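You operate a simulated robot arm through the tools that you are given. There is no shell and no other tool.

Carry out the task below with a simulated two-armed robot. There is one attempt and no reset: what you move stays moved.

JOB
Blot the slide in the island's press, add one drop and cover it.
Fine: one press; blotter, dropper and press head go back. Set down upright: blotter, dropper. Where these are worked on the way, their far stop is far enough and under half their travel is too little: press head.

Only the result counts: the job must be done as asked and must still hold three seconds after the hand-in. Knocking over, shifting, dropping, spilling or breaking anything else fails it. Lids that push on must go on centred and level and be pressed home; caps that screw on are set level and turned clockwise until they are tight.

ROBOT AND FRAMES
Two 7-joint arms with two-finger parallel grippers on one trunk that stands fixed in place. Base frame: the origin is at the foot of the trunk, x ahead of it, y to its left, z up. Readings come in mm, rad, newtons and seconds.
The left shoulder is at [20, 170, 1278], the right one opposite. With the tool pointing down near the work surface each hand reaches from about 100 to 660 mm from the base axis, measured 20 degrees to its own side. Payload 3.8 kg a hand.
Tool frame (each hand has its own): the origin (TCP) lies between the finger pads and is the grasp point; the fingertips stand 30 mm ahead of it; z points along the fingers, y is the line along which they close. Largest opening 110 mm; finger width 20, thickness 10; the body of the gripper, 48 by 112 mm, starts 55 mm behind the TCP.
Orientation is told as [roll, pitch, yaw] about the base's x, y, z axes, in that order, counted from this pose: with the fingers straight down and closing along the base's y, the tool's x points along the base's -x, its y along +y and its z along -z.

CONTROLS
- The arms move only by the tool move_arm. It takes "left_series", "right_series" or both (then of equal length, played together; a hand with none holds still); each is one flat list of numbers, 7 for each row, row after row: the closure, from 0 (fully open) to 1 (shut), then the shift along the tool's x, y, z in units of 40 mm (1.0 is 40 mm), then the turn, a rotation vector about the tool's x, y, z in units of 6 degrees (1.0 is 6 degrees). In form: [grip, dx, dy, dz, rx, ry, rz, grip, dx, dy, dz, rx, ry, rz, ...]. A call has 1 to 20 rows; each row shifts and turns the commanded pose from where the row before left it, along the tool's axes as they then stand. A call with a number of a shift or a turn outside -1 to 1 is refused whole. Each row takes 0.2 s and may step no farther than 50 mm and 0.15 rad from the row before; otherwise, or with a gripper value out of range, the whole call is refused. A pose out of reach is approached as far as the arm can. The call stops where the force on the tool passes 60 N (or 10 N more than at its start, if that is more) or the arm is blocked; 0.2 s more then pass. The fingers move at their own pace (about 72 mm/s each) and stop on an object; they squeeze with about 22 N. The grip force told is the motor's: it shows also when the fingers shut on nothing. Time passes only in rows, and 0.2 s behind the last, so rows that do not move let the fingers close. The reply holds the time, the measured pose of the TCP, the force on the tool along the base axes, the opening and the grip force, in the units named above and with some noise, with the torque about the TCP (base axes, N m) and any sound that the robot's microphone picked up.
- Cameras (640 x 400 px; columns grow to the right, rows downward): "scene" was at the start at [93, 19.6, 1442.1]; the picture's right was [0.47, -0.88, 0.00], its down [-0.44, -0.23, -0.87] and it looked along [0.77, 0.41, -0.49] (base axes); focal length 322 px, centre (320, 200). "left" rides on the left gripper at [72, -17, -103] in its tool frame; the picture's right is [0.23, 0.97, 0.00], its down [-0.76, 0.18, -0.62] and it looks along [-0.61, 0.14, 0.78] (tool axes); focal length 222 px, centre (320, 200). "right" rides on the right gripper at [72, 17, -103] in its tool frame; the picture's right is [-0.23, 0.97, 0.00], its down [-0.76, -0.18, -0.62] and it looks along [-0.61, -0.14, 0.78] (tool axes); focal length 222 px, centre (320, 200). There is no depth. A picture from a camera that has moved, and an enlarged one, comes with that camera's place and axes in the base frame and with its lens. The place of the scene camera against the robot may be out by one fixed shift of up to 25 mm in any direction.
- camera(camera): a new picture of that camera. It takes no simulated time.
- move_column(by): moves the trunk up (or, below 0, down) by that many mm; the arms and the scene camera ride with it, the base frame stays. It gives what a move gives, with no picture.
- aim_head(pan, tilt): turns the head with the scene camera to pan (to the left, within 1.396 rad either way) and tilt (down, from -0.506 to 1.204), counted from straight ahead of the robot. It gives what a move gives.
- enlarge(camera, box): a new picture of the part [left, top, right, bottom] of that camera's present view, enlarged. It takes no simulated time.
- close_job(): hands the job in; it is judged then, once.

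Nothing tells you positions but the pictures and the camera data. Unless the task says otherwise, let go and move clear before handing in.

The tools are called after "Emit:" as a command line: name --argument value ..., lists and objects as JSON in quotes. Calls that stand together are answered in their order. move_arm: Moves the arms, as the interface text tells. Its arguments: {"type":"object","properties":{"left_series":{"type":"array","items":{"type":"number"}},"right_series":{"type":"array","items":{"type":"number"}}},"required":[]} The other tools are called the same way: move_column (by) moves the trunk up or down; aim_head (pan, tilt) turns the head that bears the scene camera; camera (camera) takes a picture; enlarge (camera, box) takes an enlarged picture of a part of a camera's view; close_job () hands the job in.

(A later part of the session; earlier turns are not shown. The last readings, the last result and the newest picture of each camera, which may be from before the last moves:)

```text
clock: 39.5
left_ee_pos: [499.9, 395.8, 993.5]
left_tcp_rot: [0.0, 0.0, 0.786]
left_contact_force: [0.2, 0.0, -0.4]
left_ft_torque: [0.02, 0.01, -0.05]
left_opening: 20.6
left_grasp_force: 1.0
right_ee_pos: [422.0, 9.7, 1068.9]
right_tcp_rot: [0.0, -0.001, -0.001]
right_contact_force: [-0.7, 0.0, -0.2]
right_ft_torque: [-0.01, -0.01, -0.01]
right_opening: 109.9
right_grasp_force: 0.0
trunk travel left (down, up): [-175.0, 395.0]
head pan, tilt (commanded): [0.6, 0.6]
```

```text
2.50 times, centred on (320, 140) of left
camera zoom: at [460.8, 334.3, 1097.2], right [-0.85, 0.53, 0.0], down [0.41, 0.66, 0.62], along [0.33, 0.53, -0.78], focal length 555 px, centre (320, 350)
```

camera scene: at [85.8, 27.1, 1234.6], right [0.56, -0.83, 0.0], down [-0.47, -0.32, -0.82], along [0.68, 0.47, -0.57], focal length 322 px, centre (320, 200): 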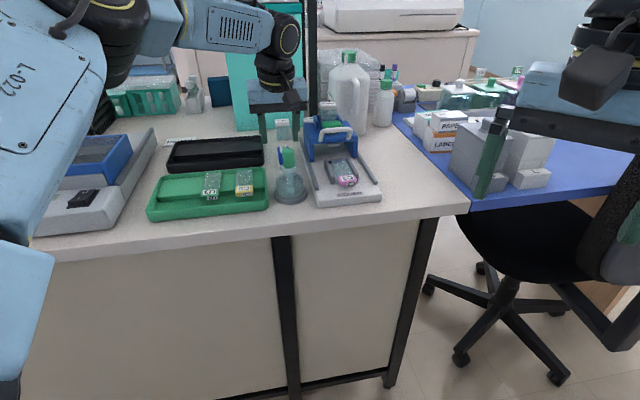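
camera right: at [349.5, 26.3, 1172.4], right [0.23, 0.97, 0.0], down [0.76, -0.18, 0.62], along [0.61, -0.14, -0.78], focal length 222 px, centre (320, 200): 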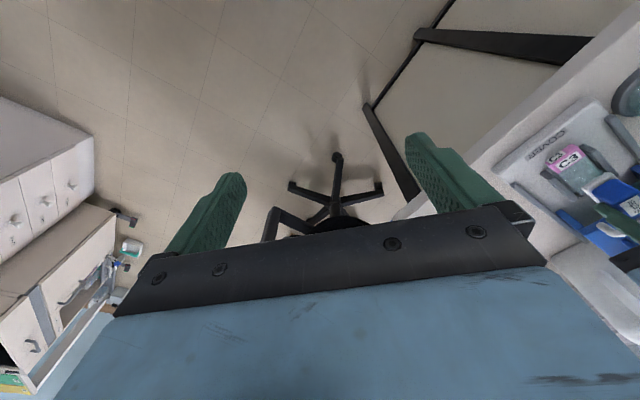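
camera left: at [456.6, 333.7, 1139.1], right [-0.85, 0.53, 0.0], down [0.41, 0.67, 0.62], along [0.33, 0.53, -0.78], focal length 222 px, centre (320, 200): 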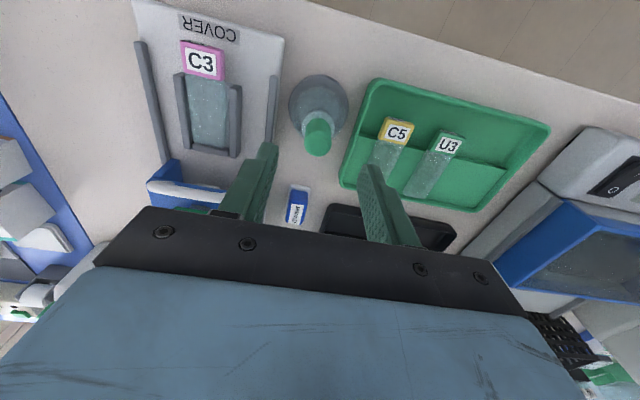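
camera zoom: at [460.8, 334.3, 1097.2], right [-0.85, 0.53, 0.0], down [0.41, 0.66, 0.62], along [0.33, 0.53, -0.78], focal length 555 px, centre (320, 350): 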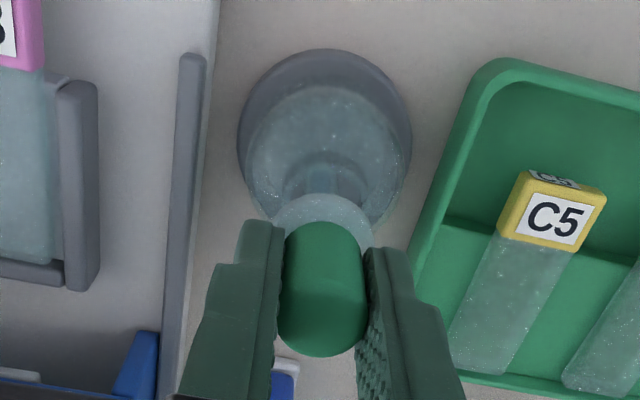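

The light grip lifts the dropper without slipping. I'll keep lifting gently and look for the stem's tip.

Emit:
move_arm --left_series '[0.822, 0, 0, -0.15, 0, 0, 0, 0.822, 0, 0, -0.2, 0, 0, 0, 0.822, 0, 0, -0.2, 0, 0, 0, 0.822, 0, 0, -0.2, 0, 0, 0, 0.822, 0, 0, -0.2, 0, 0, 0, 0.822, 0, 0, -0.15, 0, 0, 0, 0.822, 0, 0, 0, 0, 0, 0]'

Emit:
enlarge --camera "scene" --box '[240, 90, 330, 210]'

Emit:
enlarge --camera "left" --box '[250, 60, 390, 220]'

```text
clock: 41.1
left_ee_pos: [498.2, 395.7, 1036.5]
left_tcp_rot: [0.0, 0.002, 0.785]
left_contact_force: [-0.7, 0.0, 0.1]
left_ft_torque: [-0.01, -0.04, 0.0]
left_opening: 20.8
left_grasp_force: 6.8
right_ee_pos: [423.6, 10.4, 1070.0]
right_tcp_rot: [-0.001, 0.001, 0.0]
right_contact_force: [0.0, 0.2, 0.5]
right_ft_torque: [0.01, -0.02, 0.04]
right_opening: 109.8
right_grasp_force: 0.0
trunk travel left (down, up): [-175.0, 395.0]
head pan, tilt (commanded): [0.6, 0.6]
```

```text
3.33 times, centred on (285, 150) of scene
camera zoom: at [85.8, 27.2, 1234.6], right [0.56, -0.83, 0.0], down [-0.47, -0.32, -0.83], along [0.68, 0.47, -0.56], focal length 1074 px, centre (437, 367)
```

zoom: 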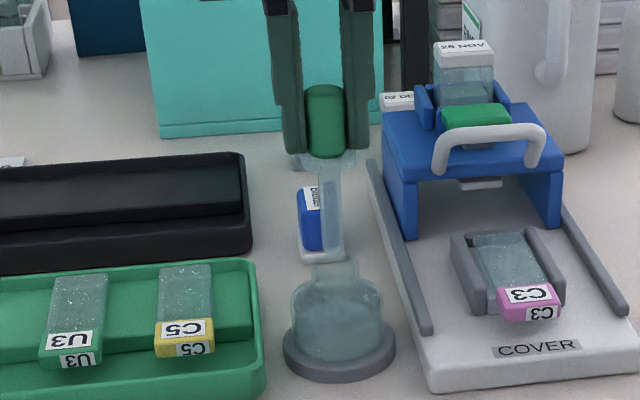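

```text
2.50 times, centred on (320, 140) of left
camera zoom: at [458.9, 333.8, 1139.5], right [-0.85, 0.53, 0.0], down [0.41, 0.66, 0.62], along [0.33, 0.53, -0.78], focal length 555 px, centre (320, 350)
```

zoom: 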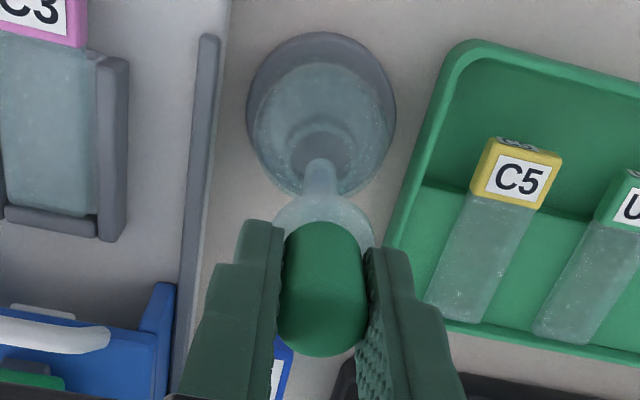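

Emit:
enlarge --camera "scene" --box '[265, 120, 310, 190]'

Emit:
enlarge --camera "left" --box '[295, 80, 355, 160]'

Emit:
camera --camera "right"

```text
5.71 times, centred on (288, 155) of scene
camera zoom: at [85.8, 27.2, 1234.6], right [0.56, -0.83, 0.0], down [-0.47, -0.32, -0.83], along [0.68, 0.47, -0.56], focal length 1840 px, centre (506, 457)
```

zoom: 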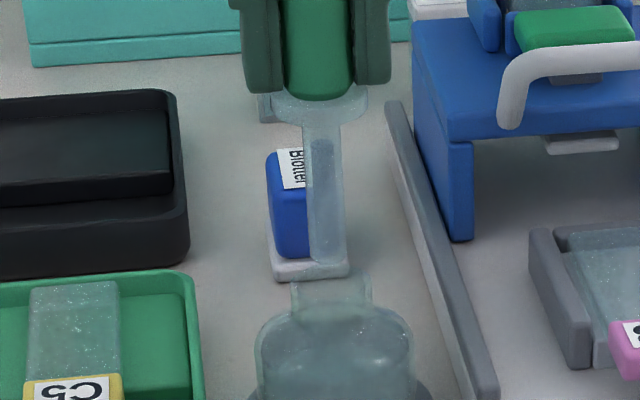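

```text
5.00 times, centred on (325, 120) of left
camera zoom: at [458.9, 333.8, 1139.5], right [-0.85, 0.53, 0.0], down [0.41, 0.66, 0.62], along [0.33, 0.53, -0.78], focal length 1111 px, centre (295, 600)
```

zoom: 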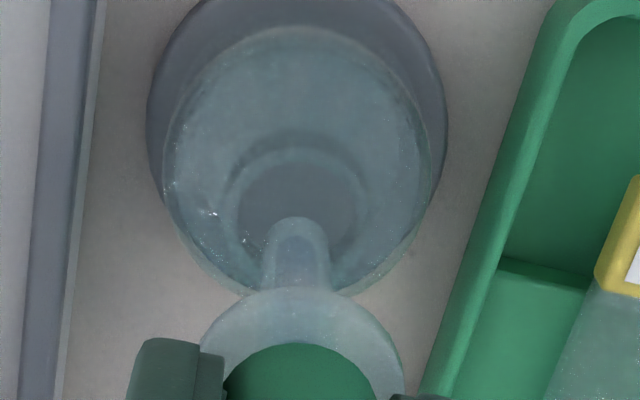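

```text
taken
camera right: at [349.6, 26.3, 1172.3], right [0.23, 0.97, 0.0], down [0.76, -0.18, 0.62], along [0.61, -0.14, -0.78], focal length 222 px, centre (320, 200)
```

right: 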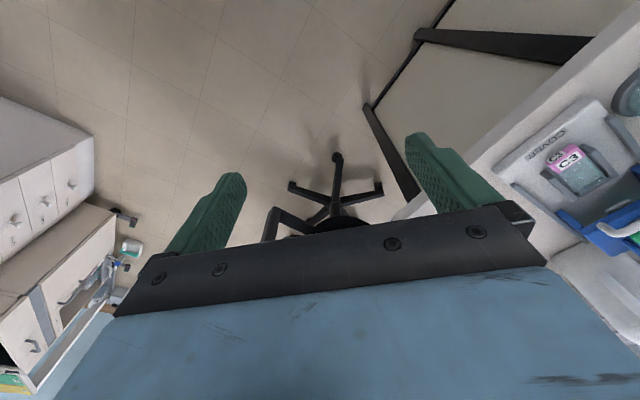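

The stem is about 62 mm long below the bulb and its tip is just clear of the flask rim (tip near z 940). I'll lift another 20 mm and carry it gently over the slide centre.

Emit:
move_arm --left_series '[0.822, 0, 0, -0.15, 0, 0, 0, 0.822, 0, 0, -0.2, 0, 0, 0, 0.822, 0, 0, -0.15, 0, 0, 0, 0.822, -0.033, -0.15, 0, 0, 0, 0, 0.822, -0.066, -0.3, 0, 0, 0, 0, 0.822, -0.088, -0.4, 0, 0, 0, 0, 0.822, -0.1, -0.45, 0, 0, 0, 0, 0.822, -0.1, -0.45, 0, 0, 0, 0, 0.822, -0.088, -0.4, 0, 0, 0, 0, 0.822, -0.066, -0.3, 0, 0, 0, 0, 0.822, -0.034, -0.16, 0, 0, 0, 0, 0.822, 0, 0, 0, 0, 0, 0]'

Emit:
enlarge --camera "scene" --box '[270, 80, 390, 210]'

Emit:
enlarge --camera "left" --box '[240, 40, 400, 220]'

```text
clock: 43.7
left_ee_pos: [573.1, 343.4, 1055.2]
left_tcp_rot: [-0.002, -0.001, 0.787]
left_contact_force: [1.2, 0.4, -0.1]
left_ft_torque: [-0.03, -0.03, 0.0]
left_opening: 20.9
left_grasp_force: 7.2
left hand out of reach, approached as far as the arm can: row 10, 11
right_ee_pos: [422.0, 10.2, 1069.4]
right_tcp_rot: [0.0, 0.001, 0.0]
right_contact_force: [-0.7, 1.4, 0.8]
right_ft_torque: [-0.02, -0.06, -0.03]
right_opening: 110.1
right_grasp_force: 0.1
trunk travel left (down, up): [-175.0, 395.0]
head pan, tilt (commanded): [0.6, 0.6]
```

```text
3.08 times, centred on (330, 145) of scene
camera zoom: at [85.8, 27.1, 1234.6], right [0.56, -0.83, 0.0], down [-0.47, -0.32, -0.83], along [0.68, 0.47, -0.56], focal length 991 px, centre (289, 369)
```

zoom: 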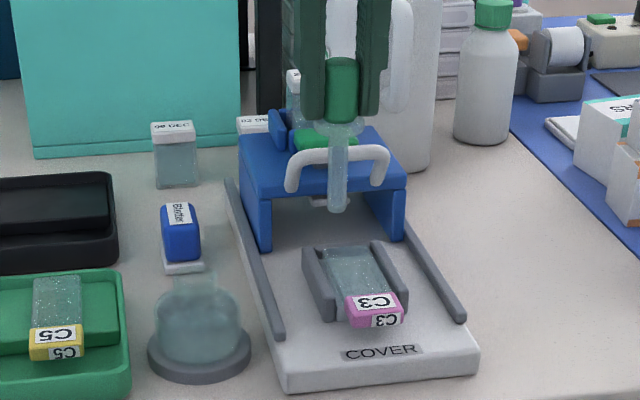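

```text
2.22 times, centred on (320, 130) of left
camera zoom: at [534.9, 281.2, 1158.1], right [-0.85, 0.53, 0.0], down [0.41, 0.66, 0.62], along [0.33, 0.53, -0.78], focal length 494 px, centre (320, 356)
```

zoom: 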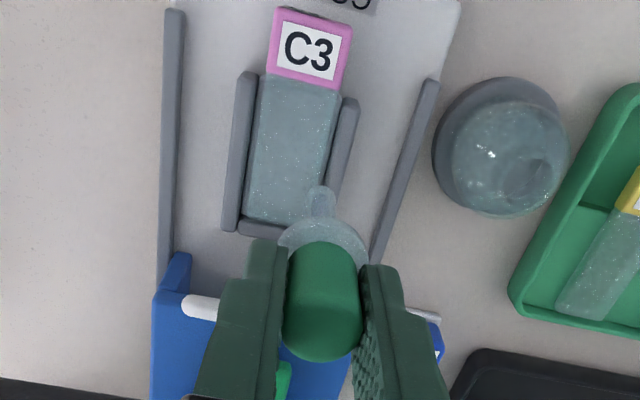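

The arm hit a reach limit just short of the slide centre because the wrist is high relative to the shoulder. I'll raise the trunk 60 mm, then re-approach lower.

Emit:
move_column --by 60

Emit:
move_arm --left_series '[0.822, -0.04, -0.13, 0.1, 0, 0, 0, 0.822, -0.06, -0.13, 0.2, 0, 0, 0, 0.822, -0.04, -0.1, 0.3, 0, 0, 0, 0.822, 0, 0, 0.35, 0, 0, 0, 0.822, 0, 0, 0.35, 0, 0, 0, 0.822, 0, 0, 0.25, 0, 0, 0, 0.822, 0, 0, 0.1, 0, 0, 0, 0.822, 0, 0, 0, 0, 0, 0]'

Emit:
enlarge --camera "scene" --box '[270, 80, 390, 230]'

Emit:
enlarge --camera "left" --box '[240, 40, 400, 220]'

```text
clock: 44.7
left_ee_pos: [574.5, 344.1, 1113.5]
left_tcp_rot: [0.0, 0.0, 0.785]
left_contact_force: [0.4, 0.5, 0.2]
left_ft_torque: [0.01, 0.01, 0.02]
left_opening: 20.9
left_grasp_force: 1.5
right_ee_pos: [421.6, 9.9, 1129.1]
right_tcp_rot: [0.001, 0.001, 0.0]
right_contact_force: [0.3, -0.1, -0.5]
right_ft_torque: [0.0, -0.02, 0.01]
right_opening: 109.9
right_grasp_force: 0.0
trunk travel left (down, up): [-235.0, 335.0]
head pan, tilt (commanded): [0.6, 0.6]
```

```text
clock: 46.5
left_ee_pos: [579.4, 340.4, 1047.0]
left_tcp_rot: [-0.002, 0.0, 0.784]
left_contact_force: [1.4, 0.3, 0.3]
left_ft_torque: [-0.02, -0.01, -0.03]
left_opening: 20.8
left_grasp_force: 6.1
left hand out of reach, approached as far as the arm can: row 1, 2
right_ee_pos: [423.0, 9.7, 1129.1]
right_tcp_rot: [0.001, 0.0, 0.0]
right_contact_force: [0.2, 0.0, -0.1]
right_ft_torque: [0.0, -0.02, -0.02]
right_opening: 110.0
right_grasp_force: 0.0
trunk travel left (down, up): [-235.0, 335.0]
head pan, tilt (commanded): [0.6, 0.6]
```

```text
2.67 times, centred on (330, 155) of scene
camera zoom: at [85.8, 27.1, 1294.6], right [0.56, -0.83, 0.0], down [-0.47, -0.32, -0.83], along [0.68, 0.47, -0.56], focal length 859 px, centre (293, 320)
```

zoom: 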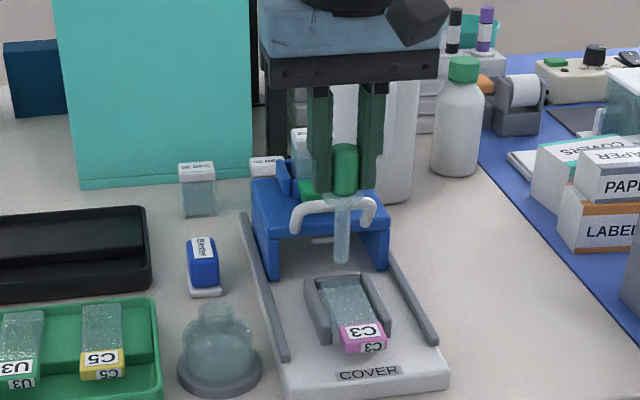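

```text
2.22 times, centred on (320, 130) of left
camera zoom: at [541.2, 277.3, 1151.0], right [-0.85, 0.53, 0.0], down [0.41, 0.66, 0.62], along [0.33, 0.53, -0.78], focal length 494 px, centre (320, 356)
```

zoom: 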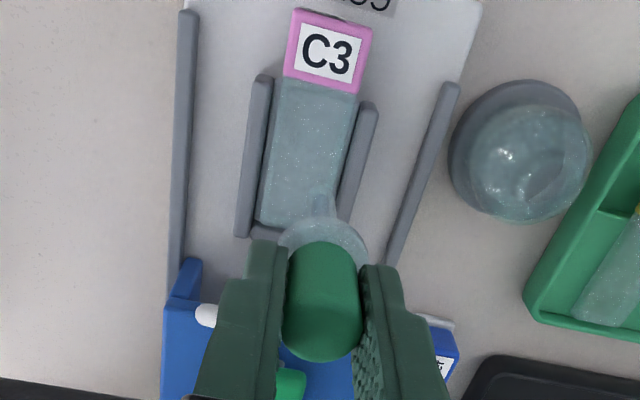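

Emit:
move_arm --left_series '[0.822, -0.02, -0.07, 0.12, 0, 0, 0, 0.822, -0.02, -0.07, 0.13, 0, 0, 0, 0.822, -0.025, -0.06, 0.12, 0, 0, 0, 0.822, 0, 0, 0, 0, 0, 0]'

Emit:
enlarge --camera "scene" --box '[290, 120, 380, 230]'

Emit:
enlarge --camera "left" --box '[240, 40, 400, 220]'

```text
clock: 47.5
left_ee_pos: [579.2, 334.6, 1034.0]
left_tcp_rot: [-0.005, -0.002, 0.788]
left_contact_force: [0.0, -0.8, 0.1]
left_ft_torque: [-0.03, -0.01, -0.03]
left_opening: 21.0
left_grasp_force: 1.5
left hand out of reach, approached as far as the arm can: row 1, 3
right_ee_pos: [421.9, 10.0, 1128.7]
right_tcp_rot: [-0.001, 0.0, -0.002]
right_contact_force: [0.1, 0.1, -0.5]
right_ft_torque: [-0.02, 0.0, -0.01]
right_opening: 110.1
right_grasp_force: 0.2
trunk travel left (down, up): [-235.0, 335.0]
head pan, tilt (commanded): [0.6, 0.6]
```

```text
3.64 times, centred on (335, 175) of scene
camera zoom: at [85.8, 27.1, 1294.6], right [0.56, -0.83, 0.0], down [-0.47, -0.32, -0.83], along [0.68, 0.47, -0.56], focal length 1171 px, centre (266, 291)
```

zoom: 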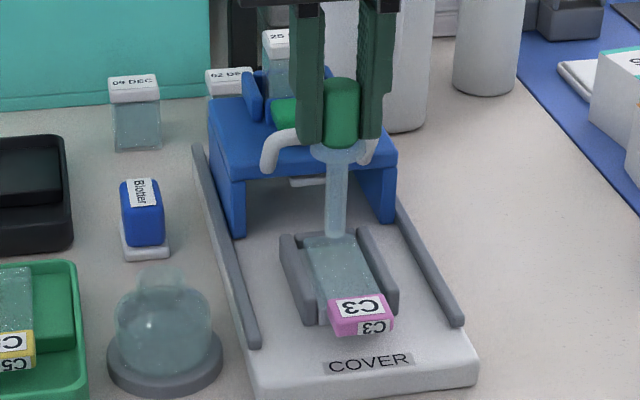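

```text
2.22 times, centred on (320, 130) of left
camera zoom: at [540.4, 273.6, 1136.9], right [-0.85, 0.53, 0.0], down [0.41, 0.66, 0.62], along [0.33, 0.53, -0.78], focal length 494 px, centre (320, 356)
```

zoom: 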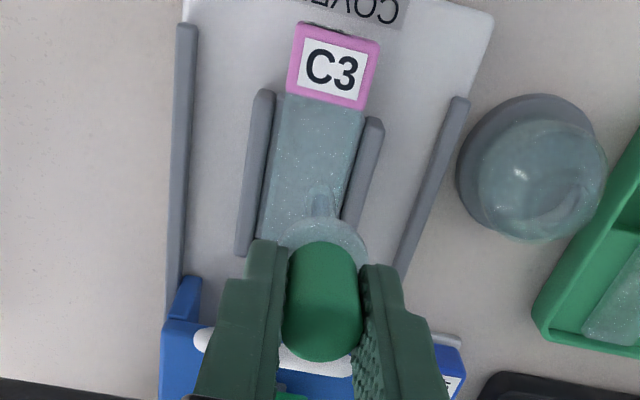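

The tip is over the glass but about 4 mm off its centre line, and the wrist seems limited at this yaw. Since the dropper is round, I'll turn the yaw back a little and nudge it to the centre.

Emit:
move_arm --left_series '[0.822, 0, 0, 0, 0, 0, 0.7, 0.822, 0, 0, 0, 0, 0, 0.7, 0.822, 0, 0, 0, 0, 0, 0.7, 0.822, 0, 0, 0, 0, 0, 0]'

Emit:
enlarge --camera "scene" --box '[290, 120, 380, 230]'

```text
clock: 48.5
left_ee_pos: [577.9, 336.2, 1033.9]
left_tcp_rot: [-0.002, -0.002, 0.564]
left_contact_force: [0.1, -0.7, -0.2]
left_ft_torque: [0.03, -0.06, -0.03]
left_opening: 20.9
left_grasp_force: 0.7
right_ee_pos: [421.6, 10.4, 1129.8]
right_tcp_rot: [0.0, -0.001, 0.001]
right_contact_force: [0.6, 0.4, 1.3]
right_ft_torque: [0.02, 0.03, -0.01]
right_opening: 110.1
right_grasp_force: 0.1
trunk travel left (down, up): [-235.0, 335.0]
head pan, tilt (commanded): [0.6, 0.6]
```

```text
3.64 times, centred on (335, 175) of scene
camera zoom: at [85.8, 27.1, 1294.6], right [0.56, -0.83, 0.0], down [-0.47, -0.32, -0.83], along [0.68, 0.47, -0.56], focal length 1171 px, centre (266, 291)
```

zoom: 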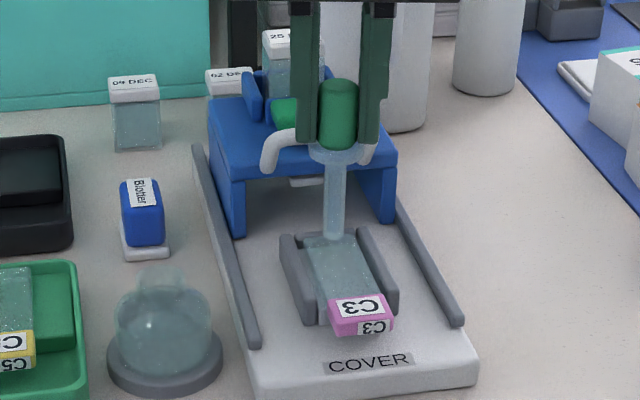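

Emit:
move_arm --left_series '[0.822, -0.1, -0.056, 0, 0, 0, 0, 0.822, -0.095, -0.056, 0, 0, 0, 0, 0.822, 0, 0, 0, 0, 0, 0]'

Emit:
enlarge --camera "scene" --box '[290, 120, 380, 230]'

Emit:
enlarge --camera "left" --box '[240, 40, 400, 220]'

```text
clock: 49.3
left_ee_pos: [578.8, 335.9, 1034.1]
left_tcp_rot: [0.001, -0.002, 0.565]
left_contact_force: [0.3, -0.4, 0.2]
left_ft_torque: [0.01, 0.0, 0.03]
left_opening: 20.2
left_grasp_force: 20.5
left hand out of reach, approached as far as the arm can: row 1, 2
right_ee_pos: [421.1, 11.5, 1129.0]
right_tcp_rot: [0.0, 0.0, 0.001]
right_contact_force: [0.2, -1.3, 0.0]
right_ft_torque: [0.02, -0.01, 0.0]
right_opening: 110.0
right_grasp_force: 0.2
trunk travel left (down, up): [-235.0, 335.0]
head pan, tilt (commanded): [0.6, 0.6]
```

```text
3.64 times, centred on (335, 175) of scene
camera zoom: at [85.8, 27.1, 1294.6], right [0.56, -0.83, 0.0], down [-0.47, -0.32, -0.83], along [0.68, 0.47, -0.56], focal length 1171 px, centre (266, 291)
```

zoom: 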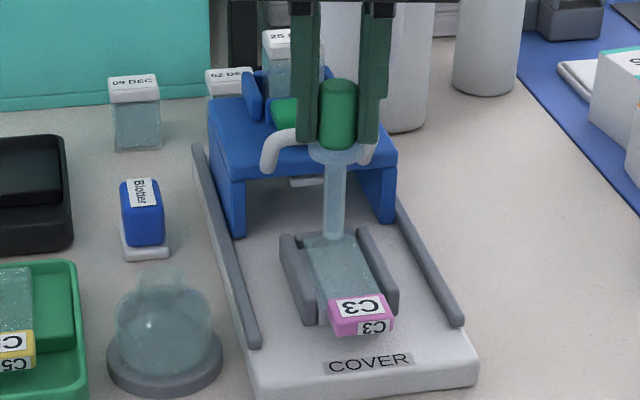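

```text
2.22 times, centred on (320, 130) of left
camera zoom: at [526.9, 283.9, 1136.3], right [-0.71, 0.7, 0.0], down [0.55, 0.56, 0.62], along [0.44, 0.45, -0.78], focal length 494 px, centre (320, 356)
```

zoom: 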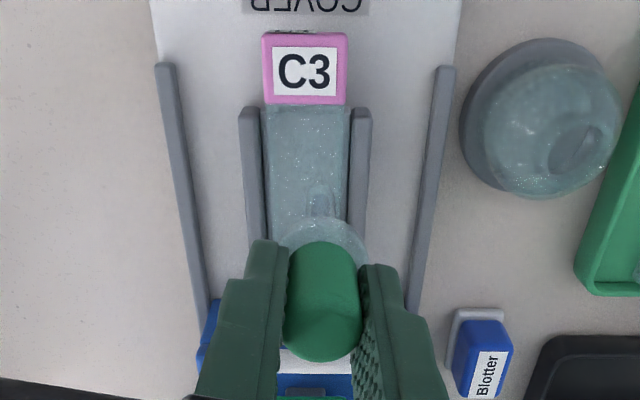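

The grip drifted into a squeeze (20.5 N) at this position. I'll check closely whether a drop has already fallen on the slide.

Emit:
enlarge --camera "left" --box '[290, 70, 350, 150]'

Emit:
enlarge --camera "scene" --box '[320, 150, 360, 215]'

```text
5.00 times, centred on (320, 110) of left
camera zoom: at [526.9, 283.9, 1136.3], right [-0.71, 0.7, 0.0], down [0.55, 0.56, 0.62], along [0.44, 0.45, -0.78], focal length 1111 px, centre (320, 650)
```

zoom: 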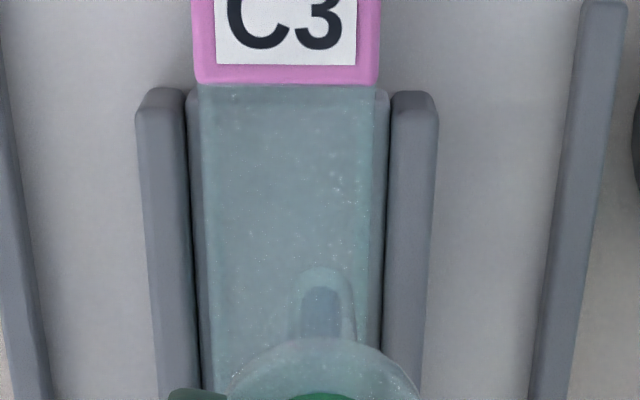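

```text
6.15 times, centred on (340, 182) of scene
camera zoom: at [85.8, 27.1, 1294.6], right [0.56, -0.83, 0.0], down [-0.47, -0.32, -0.83], along [0.68, 0.47, -0.56], focal length 1982 px, centre (197, 308)
```

zoom: 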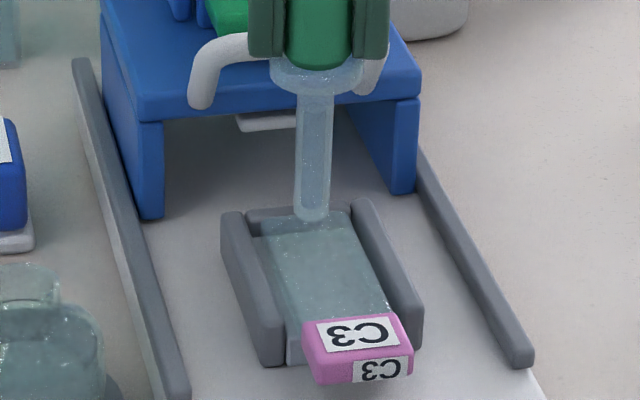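

No drop is visible on the glass, so nothing has been dispensed yet. I'll relax the grip slightly, tilt the dropper about 5° so the tip comes over the slide centre, and lower the tip to about 8–10 mm above the glass.

Emit:
move_arm --left_series '[0.819, 0, 0, 0, 0, 0, 0, 0.819, 0, 0, 0, 0, 0, 0, 0.819, 0, 0, 0.05, 0.22, -0.34, 0, 0.819, 0, 0, 0.1, 0.21, -0.34, 0, 0.819, 0, 0, 0.15, 0, 0, 0, 0.819, 0, 0, 0, 0, 0, 0]'

Emit:
enlarge --camera "scene" --box '[320, 150, 360, 215]'

Emit:
enlarge --camera "left" --box '[290, 70, 350, 150]'

```text
clock: 50.7
left_ee_pos: [580.3, 336.1, 1021.2]
left_tcp_rot: [-0.046, -0.072, 0.57]
left_contact_force: [-0.1, 0.3, -0.1]
left_ft_torque: [-0.01, -0.01, -0.02]
left_opening: 20.6
left_grasp_force: 21.1
right_ee_pos: [422.6, 9.9, 1129.8]
right_tcp_rot: [-0.001, 0.0, -0.001]
right_contact_force: [0.0, 0.5, 0.4]
right_ft_torque: [0.0, 0.04, 0.0]
right_opening: 109.9
right_grasp_force: 0.0
trunk travel left (down, up): [-235.0, 335.0]
head pan, tilt (commanded): [0.6, 0.6]
```

```text
6.15 times, centred on (340, 182) of scene
camera zoom: at [85.8, 27.1, 1294.6], right [0.56, -0.83, 0.0], down [-0.47, -0.32, -0.83], along [0.68, 0.47, -0.56], focal length 1982 px, centre (197, 308)
```

zoom: 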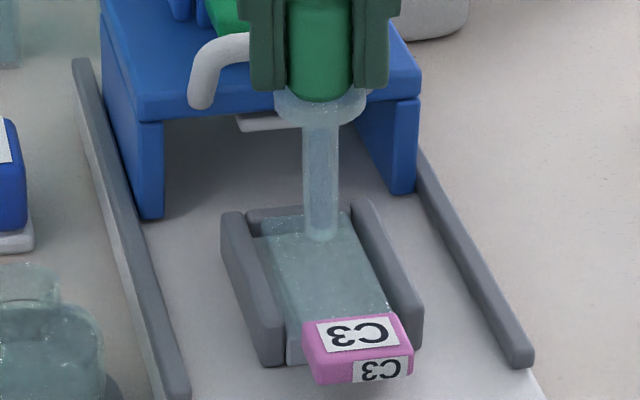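

```text
5.00 times, centred on (320, 110) of left
camera zoom: at [518.4, 284.1, 1119.7], right [-0.71, 0.7, -0.06], down [0.49, 0.56, 0.67], along [0.5, 0.45, -0.74], focal length 1111 px, centre (320, 650)
```

zoom: 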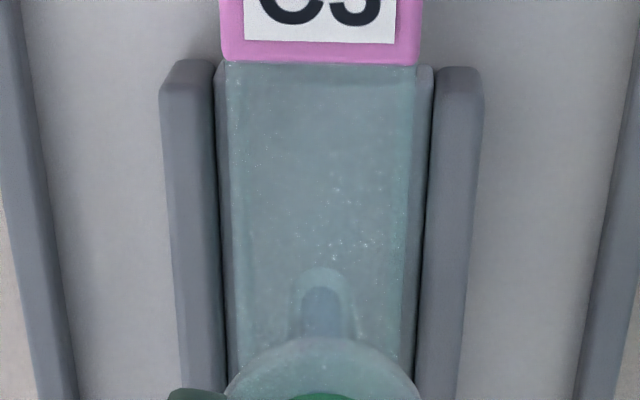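

The tip is now centred over the glass and about 5–8 mm above it, with no drop yet. I'll relax the bulb a little, then give one clear squeeze here.

Emit:
move_arm --left_series '[0.815, 0, 0, 0, 0, 0, 0, 0.815, 0, 0, 0, 0, 0, 0, 0.815, 0, 0, 0, 0, 0, 0]'

Emit:
enlarge --camera "left" --box '[280, 70, 360, 210]'

Emit:
enlarge --camera "scene" --box '[320, 150, 360, 215]'

```text
clock: 51.5
left_ee_pos: [577.9, 335.7, 1021.2]
left_tcp_rot: [-0.045, -0.072, 0.566]
left_contact_force: [0.0, -0.1, 0.5]
left_ft_torque: [0.01, -0.01, -0.02]
left_opening: 20.9
left_grasp_force: 0.9
right_ee_pos: [421.3, 10.5, 1129.3]
right_tcp_rot: [0.0, 0.0, 0.001]
right_contact_force: [-0.6, 0.3, 0.4]
right_ft_torque: [0.01, 0.0, 0.02]
right_opening: 110.1
right_grasp_force: 0.1
trunk travel left (down, up): [-235.0, 335.0]
head pan, tilt (commanded): [0.6, 0.6]
```

```text
2.86 times, centred on (320, 140) of left
camera zoom: at [518.5, 284.0, 1119.7], right [-0.71, 0.7, -0.06], down [0.49, 0.56, 0.67], along [0.5, 0.45, -0.74], focal length 635 px, centre (320, 371)
```

zoom: 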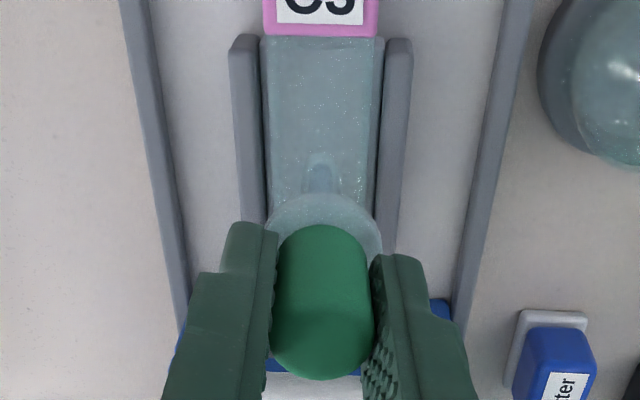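

```text
6.15 times, centred on (340, 182) of scene
camera zoom: at [85.8, 27.1, 1294.6], right [0.56, -0.83, 0.0], down [-0.47, -0.32, -0.83], along [0.68, 0.47, -0.56], focal length 1982 px, centre (197, 308)
```

zoom: 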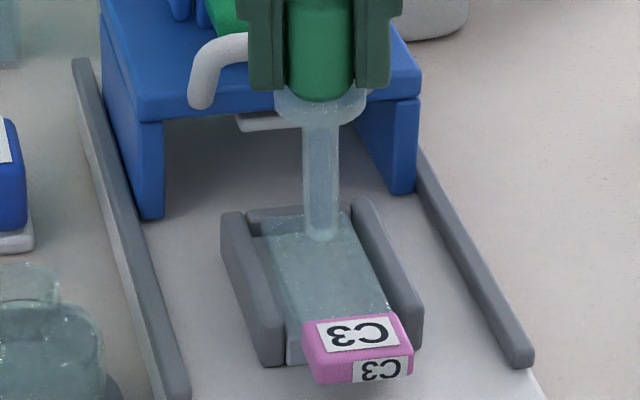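

Emit:
move_arm --left_series '[0.9, 0, 0, 0, 0, 0, 0, 0.9, 0, 0, 0, 0, 0, 0, 0.9, 0, 0, 0, 0, 0, 0]'

Emit:
enlarge --camera "left" --box '[280, 70, 360, 210]'

Emit:
enlarge --camera "scene" --box '[320, 150, 360, 215]'

```text
clock: 52.3
left_ee_pos: [578.7, 336.4, 1020.7]
left_tcp_rot: [-0.046, -0.072, 0.567]
left_contact_force: [0.5, 0.0, -1.1]
left_ft_torque: [-0.01, -0.01, 0.01]
left_opening: 20.2
left_grasp_force: 22.6
right_ee_pos: [419.7, 10.4, 1129.9]
right_tcp_rot: [-0.001, 0.0, -0.002]
right_contact_force: [0.0, 0.0, -1.1]
right_ft_torque: [0.01, -0.01, 0.0]
right_opening: 110.0
right_grasp_force: 0.0
trunk travel left (down, up): [-235.0, 335.0]
head pan, tilt (commanded): [0.6, 0.6]
```

```text
2.86 times, centred on (320, 140) of left
camera zoom: at [518.5, 284.0, 1119.7], right [-0.71, 0.7, -0.06], down [0.49, 0.56, 0.67], along [0.5, 0.45, -0.74], focal length 635 px, centre (320, 371)
```

zoom: 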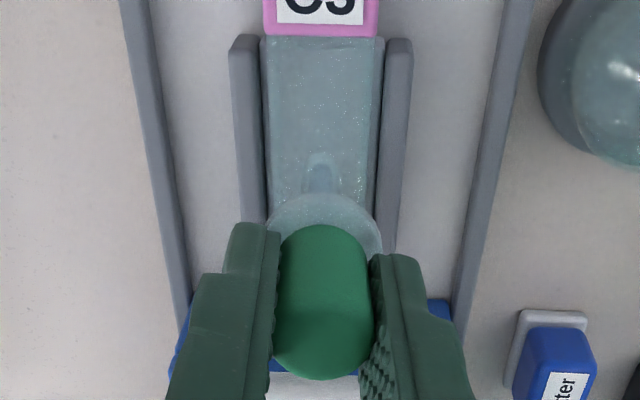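

```text
6.15 times, centred on (340, 182) of scene
camera zoom: at [85.8, 27.1, 1294.6], right [0.56, -0.83, 0.0], down [-0.47, -0.32, -0.83], along [0.68, 0.47, -0.56], focal length 1982 px, centre (197, 308)
```

zoom: 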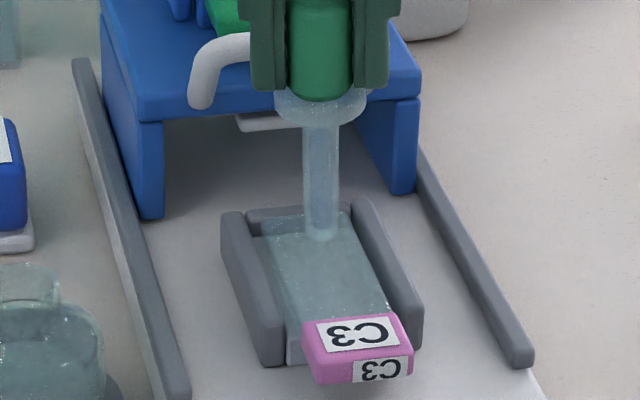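

The squeeze reached the stop (22.6 N). The stem hides the spot beneath it, so I'll lift slightly to see whether a drop has landed.

Emit:
move_arm --left_series '[0.9, 0, 0, -0.2, 0, 0, 0, 0.9, 0, 0, -0.3, 0, 0, 0, 0.9, 0, 0, -0.25, 0, 0, 0]'

Emit:
enlarge --camera "left" --box '[280, 50, 360, 150]'

Emit:
enlarge --camera "scene" --box '[320, 150, 360, 215]'

```text
clock: 53.1
left_ee_pos: [574.9, 336.3, 1051.0]
left_tcp_rot: [-0.046, -0.071, 0.57]
left_contact_force: [0.1, -0.4, -0.3]
left_ft_torque: [0.0, 0.0, 0.01]
left_opening: 20.1
left_grasp_force: 22.0
right_ee_pos: [421.8, 10.1, 1128.4]
right_tcp_rot: [-0.001, 0.0, -0.001]
right_contact_force: [-0.3, -0.6, 0.4]
right_ft_torque: [-0.01, -0.01, 0.0]
right_opening: 109.8
right_grasp_force: 0.1
trunk travel left (down, up): [-235.0, 335.0]
head pan, tilt (commanded): [0.6, 0.6]
```

```text
4.00 times, centred on (320, 100) of left
camera zoom: at [515.9, 284.0, 1149.5], right [-0.71, 0.7, -0.06], down [0.49, 0.56, 0.67], along [0.5, 0.45, -0.74], focal length 888 px, centre (320, 600)
```

zoom: 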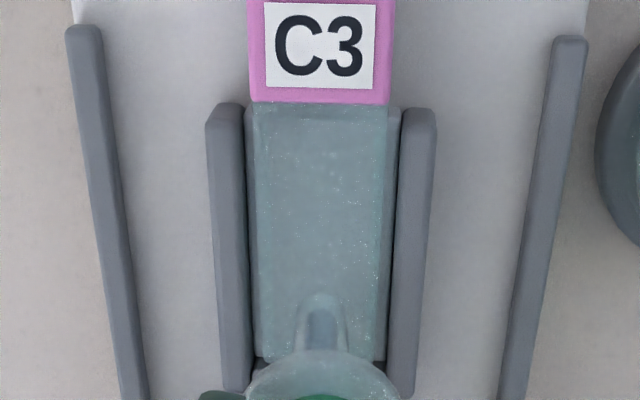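

```text
6.15 times, centred on (340, 182) of scene
camera zoom: at [85.7, 27.0, 1294.6], right [0.56, -0.83, 0.0], down [-0.47, -0.32, -0.83], along [0.68, 0.47, -0.56], focal length 1982 px, centre (197, 308)
```

zoom: 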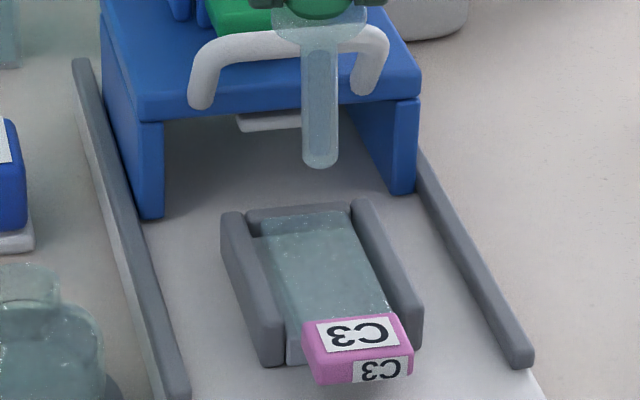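

No drop on the slide from that height. I estimate the tip was still about 9 mm above the glass, so I'll relax, go down to about 3 mm above it, squeeze once there, and lift to inspect.

Emit:
move_arm --left_series '[0.815, 0, 0, 0, 0, 0, 0, 0.815, 0, 0, 0, 0, 0, 0, 0.815, 0, 0, 0.2, 0, 0, 0, 0.815, 0, 0, 0.25, 0, 0, 0, 0.815, 0, 0, 0.25, 0, 0, 0, 0.815, 0, 0, 0.1, 0, 0, 0, 0.815, 0, 0, 0.1, 0, 0, 0, 0.815, 0, 0, 0, 0, 0, 0]'

Emit:
enlarge --camera "scene" --box '[320, 150, 360, 215]'

Emit:
enlarge --camera "left" --box '[280, 70, 360, 210]'

```text
clock: 54.9
left_ee_pos: [578.8, 335.9, 1013.3]
left_tcp_rot: [-0.045, -0.071, 0.566]
left_contact_force: [0.9, 0.2, -0.5]
left_ft_torque: [-0.01, 0.01, 0.03]
left_opening: 21.3
left_grasp_force: 1.8
right_ee_pos: [422.1, 9.8, 1129.1]
right_tcp_rot: [0.0, 0.0, 0.001]
right_contact_force: [0.2, 0.0, 0.0]
right_ft_torque: [-0.03, -0.02, -0.01]
right_opening: 109.8
right_grasp_force: 0.1
trunk travel left (down, up): [-235.0, 335.0]
head pan, tilt (commanded): [0.6, 0.6]
```

```text
6.15 times, centred on (340, 182) of scene
camera zoom: at [85.8, 27.1, 1294.6], right [0.56, -0.83, 0.0], down [-0.47, -0.32, -0.83], along [0.68, 0.47, -0.56], focal length 1982 px, centre (197, 308)
```

zoom: 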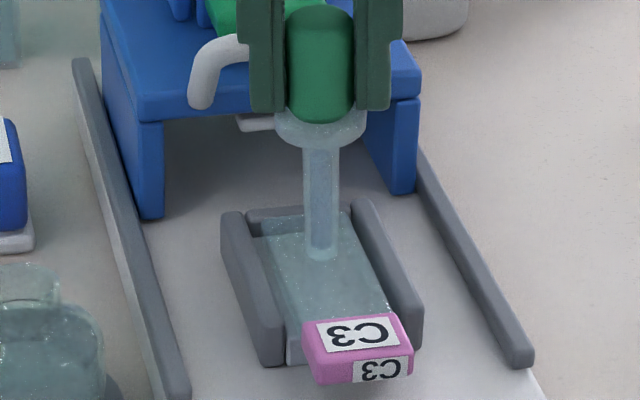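

```text
2.86 times, centred on (320, 140) of left
camera zoom: at [518.4, 283.4, 1112.2], right [-0.71, 0.7, -0.06], down [0.49, 0.56, 0.67], along [0.5, 0.45, -0.74], focal length 635 px, centre (320, 371)
```

zoom: 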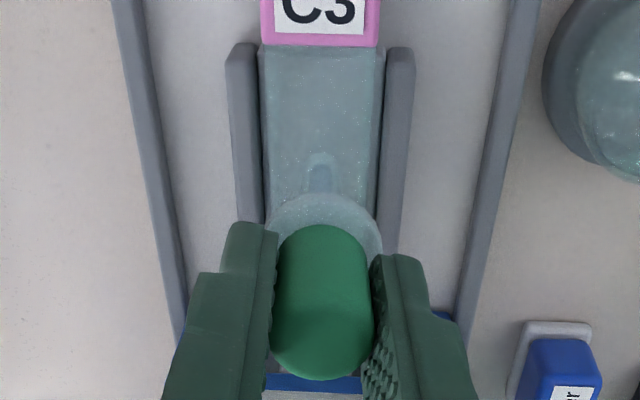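

The tip is now about 2–3 mm above the glass. I'll squeeze once here, then lift and inspect.

Emit:
move_arm --left_series '[0.95, 0, 0, 0, 0, 0, 0, 0.95, 0, 0, 0, 0, 0, 0, 0.95, 0, 0, 0, 0, 0, 0, 0.95, 0, 0, 0, 0, 0, 0]'

Emit:
enlarge --camera "scene" --box '[320, 150, 360, 215]'

Emit:
enlarge --camera "left" --box '[280, 70, 360, 210]'

```text
clock: 55.9
left_ee_pos: [578.3, 335.1, 1013.9]
left_tcp_rot: [-0.044, -0.074, 0.567]
left_contact_force: [0.1, -0.2, -0.2]
left_ft_torque: [0.02, 0.01, 0.02]
left_opening: 20.2
left_grasp_force: 22.5
right_ee_pos: [422.0, 10.0, 1128.5]
right_tcp_rot: [-0.001, 0.001, 0.0]
right_contact_force: [-0.5, -0.6, -0.3]
right_ft_torque: [0.0, 0.0, -0.01]
right_opening: 109.9
right_grasp_force: 0.1
trunk travel left (down, up): [-235.0, 335.0]
head pan, tilt (commanded): [0.6, 0.6]
```

```text
6.15 times, centred on (340, 182) of scene
camera zoom: at [85.8, 27.1, 1294.6], right [0.56, -0.83, 0.0], down [-0.47, -0.32, -0.83], along [0.68, 0.47, -0.56], focal length 1982 px, centre (197, 308)
```

zoom: 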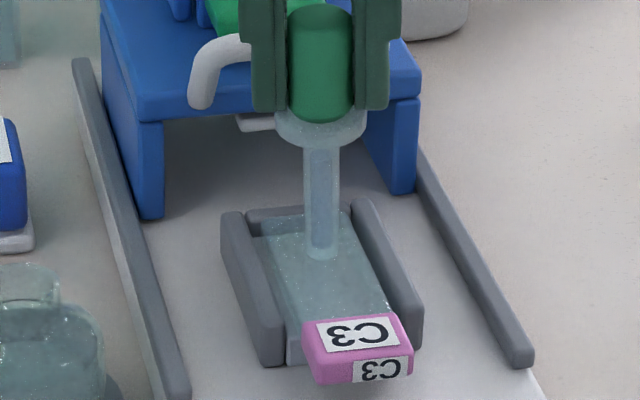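

```text
2.86 times, centred on (320, 140) of left
camera zoom: at [518.4, 283.4, 1112.3], right [-0.71, 0.7, -0.06], down [0.49, 0.56, 0.67], along [0.5, 0.45, -0.74], focal length 635 px, centre (320, 371)
```

zoom: 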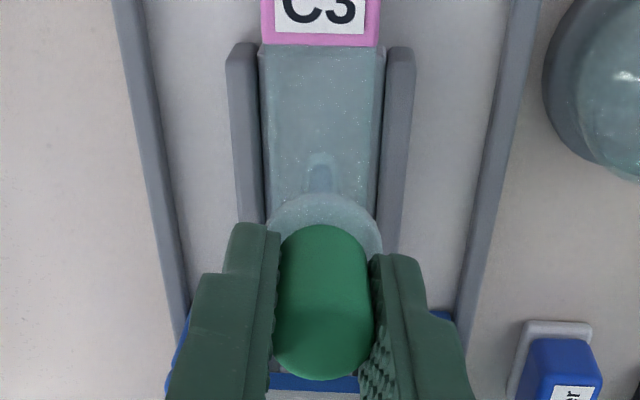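

Emit:
move_arm --left_series '[0.95, 0, 0, -0.15, 0, 0, 0, 0.95, 0, 0, -0.3, 0, 0, 0, 0.95, 0, 0, -0.3, 0, 0, 0]'

Emit:
enlarge --camera "scene" --box '[320, 150, 360, 215]'

Emit:
enlarge --camera "left" --box '[280, 50, 360, 150]'

```text
clock: 56.7
left_ee_pos: [576.0, 335.7, 1044.7]
left_tcp_rot: [-0.045, -0.071, 0.566]
left_contact_force: [-0.2, -0.3, -0.4]
left_ft_torque: [0.02, 0.0, 0.02]
left_opening: 20.2
left_grasp_force: 21.8
right_ee_pos: [422.4, 9.0, 1129.5]
right_tcp_rot: [-0.001, 0.001, -0.003]
right_contact_force: [0.4, 0.7, 0.4]
right_ft_torque: [0.02, 0.02, 0.0]
right_opening: 110.0
right_grasp_force: 0.1
trunk travel left (down, up): [-235.0, 335.0]
head pan, tilt (commanded): [0.6, 0.6]
```

```text
6.15 times, centred on (340, 182) of scene
camera zoom: at [85.7, 27.1, 1294.6], right [0.56, -0.83, 0.0], down [-0.47, -0.32, -0.83], along [0.68, 0.47, -0.56], focal length 1982 px, centre (197, 308)
```

zoom: 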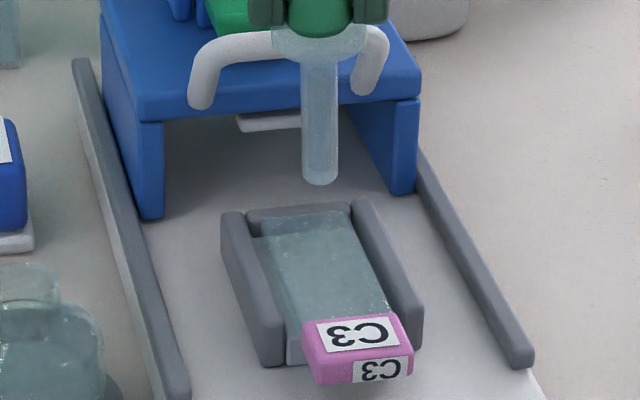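

```text
4.00 times, centred on (320, 100) of left
camera zoom: at [515.7, 283.7, 1143.6], right [-0.71, 0.7, -0.06], down [0.49, 0.56, 0.67], along [0.5, 0.45, -0.74], focal length 888 px, centre (320, 600)
```

zoom: 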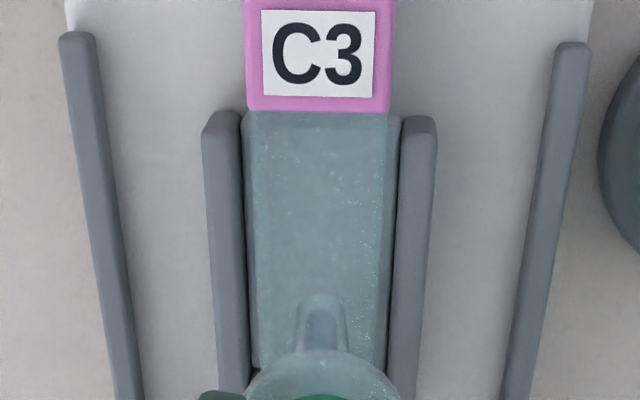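

Still no drop. Perhaps the drop transfers when the tip touches the glass, so I'll descend until the tip just contacts the slide, watching the force.

Emit:
move_arm --left_series '[0.95, 0, 0, 0.3, 0, 0, 0, 0.95, 0, 0, 0.3, 0, 0, 0, 0.95, 0, 0, 0.175, 0, 0, 0, 0.95, 0, 0, 0, 0, 0, 0]'

Emit:
move_arm --left_series '[0.95, 0, 0, 0.025, 0, 0, 0, 0.95, 0, 0, 0, 0, 0, 0]'

Emit:
enlarge --camera "scene" --box '[320, 150, 360, 215]'

```text
clock: 57.7
left_ee_pos: [579.1, 337.1, 1013.6]
left_tcp_rot: [-0.044, -0.074, 0.567]
left_contact_force: [0.4, -0.9, -0.3]
left_ft_torque: [-0.01, -0.02, -0.03]
left_opening: 20.1
left_grasp_force: 21.6
right_ee_pos: [421.9, 10.1, 1129.3]
right_tcp_rot: [-0.001, -0.001, 0.0]
right_contact_force: [-1.0, 0.4, -0.9]
right_ft_torque: [0.0, -0.01, -0.06]
right_opening: 110.0
right_grasp_force: 0.0
trunk travel left (down, up): [-235.0, 335.0]
head pan, tilt (commanded): [0.6, 0.6]
```

```text
clock: 58.3
left_ee_pos: [579.1, 335.2, 1013.2]
left_tcp_rot: [-0.046, -0.072, 0.568]
left_contact_force: [-1.1, 0.2, -0.6]
left_ft_torque: [0.01, -0.02, 0.03]
left_opening: 19.9
left_grasp_force: 22.0
right_ee_pos: [420.6, 10.9, 1130.9]
right_tcp_rot: [0.0, -0.001, 0.0]
right_contact_force: [0.3, -0.2, 0.0]
right_ft_torque: [0.02, 0.01, 0.0]
right_opening: 109.8
right_grasp_force: 0.1
trunk travel left (down, up): [-235.0, 335.0]
head pan, tilt (commanded): [0.6, 0.6]
```

```text
6.15 times, centred on (340, 182) of scene
camera zoom: at [85.8, 27.2, 1294.6], right [0.56, -0.83, 0.0], down [-0.47, -0.32, -0.83], along [0.68, 0.47, -0.56], focal length 1982 px, centre (197, 308)
```

zoom: 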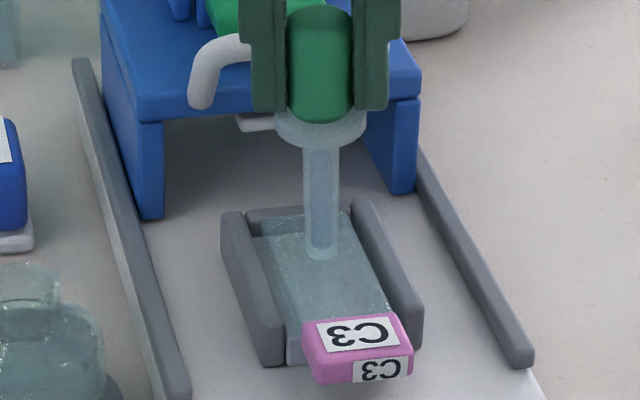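

Emit:
move_arm --left_series '[0.95, 0, 0, 0.025, 0, 0, 0, 0.95, 0, 0, 0, 0, 0, 0]'

Emit:
move_arm --left_series '[0.95, 0, 0, 0.025, 0, 0, 0, 0.95, 0, 0, 0, 0, 0, 0]'

```text
clock: 58.9
left_ee_pos: [578.5, 336.2, 1013.9]
left_tcp_rot: [-0.044, -0.072, 0.566]
left_contact_force: [-0.2, 0.1, 0.5]
left_ft_torque: [0.0, 0.01, -0.03]
left_opening: 20.3
left_grasp_force: 21.6
right_ee_pos: [421.7, 9.4, 1129.7]
right_tcp_rot: [0.001, 0.001, 0.0]
right_contact_force: [-0.4, 0.9, 0.1]
right_ft_torque: [-0.02, -0.01, -0.03]
right_opening: 109.9
right_grasp_force: 0.1
trunk travel left (down, up): [-235.0, 335.0]
head pan, tilt (commanded): [0.6, 0.6]
```

```text
clock: 59.5
left_ee_pos: [579.7, 336.6, 1010.4]
left_tcp_rot: [-0.046, -0.071, 0.568]
left_contact_force: [0.1, 0.3, 0.7]
left_ft_torque: [-0.04, 0.07, -0.03]
left_opening: 20.3
left_grasp_force: 21.9
right_ee_pos: [422.0, 10.3, 1129.7]
right_tcp_rot: [0.0, 0.0, -0.001]
right_contact_force: [0.7, 0.2, -0.1]
right_ft_torque: [-0.01, -0.01, 0.02]
right_opening: 110.1
right_grasp_force: 0.1
trunk travel left (down, up): [-235.0, 335.0]
head pan, tilt (commanded): [0.6, 0.6]
```

Emit:
move_arm --left_series '[0.95, 0, 0, 0.02, 0, 0, 0, 0.95, 0, 0, 0, 0, 0, 0]'

Emit:
enlarge --camera "scene" --box '[320, 150, 360, 215]'

Emit:
enlarge --camera "left" --box '[280, 70, 360, 210]'

```text
clock: 60.1
left_ee_pos: [580.0, 336.7, 1010.6]
left_tcp_rot: [-0.046, -0.073, 0.569]
left_contact_force: [-1.1, 0.8, 3.9]
left_ft_torque: [0.07, 0.07, -0.01]
left_opening: 20.2
left_grasp_force: 21.7
right_ee_pos: [421.7, 9.2, 1129.2]
right_tcp_rot: [0.001, 0.0, 0.0]
right_contact_force: [-0.7, -0.5, 0.7]
right_ft_torque: [-0.01, 0.03, 0.0]
right_opening: 109.9
right_grasp_force: 0.2
trunk travel left (down, up): [-235.0, 335.0]
head pan, tilt (commanded): [0.6, 0.6]
```

```text
6.15 times, centred on (340, 182) of scene
camera zoom: at [85.4, 27.0, 1294.7], right [0.56, -0.83, 0.0], down [-0.47, -0.32, -0.83], along [0.68, 0.47, -0.56], focal length 1982 px, centre (197, 308)
```

zoom: 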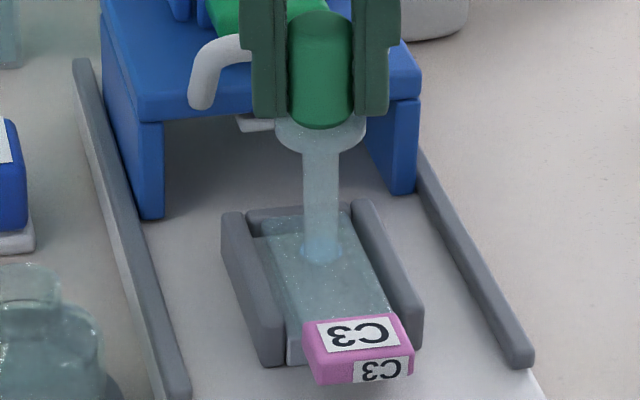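

```text
2.86 times, centred on (320, 140) of left
camera zoom: at [519.7, 284.3, 1109.2], right [-0.71, 0.7, -0.06], down [0.49, 0.56, 0.67], along [0.5, 0.45, -0.74], focal length 635 px, centre (320, 371)
```

zoom: 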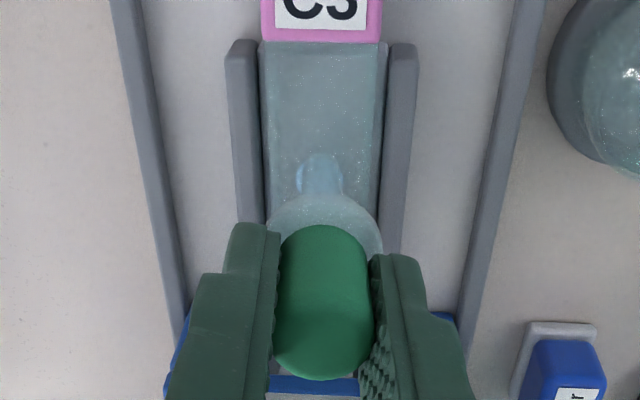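

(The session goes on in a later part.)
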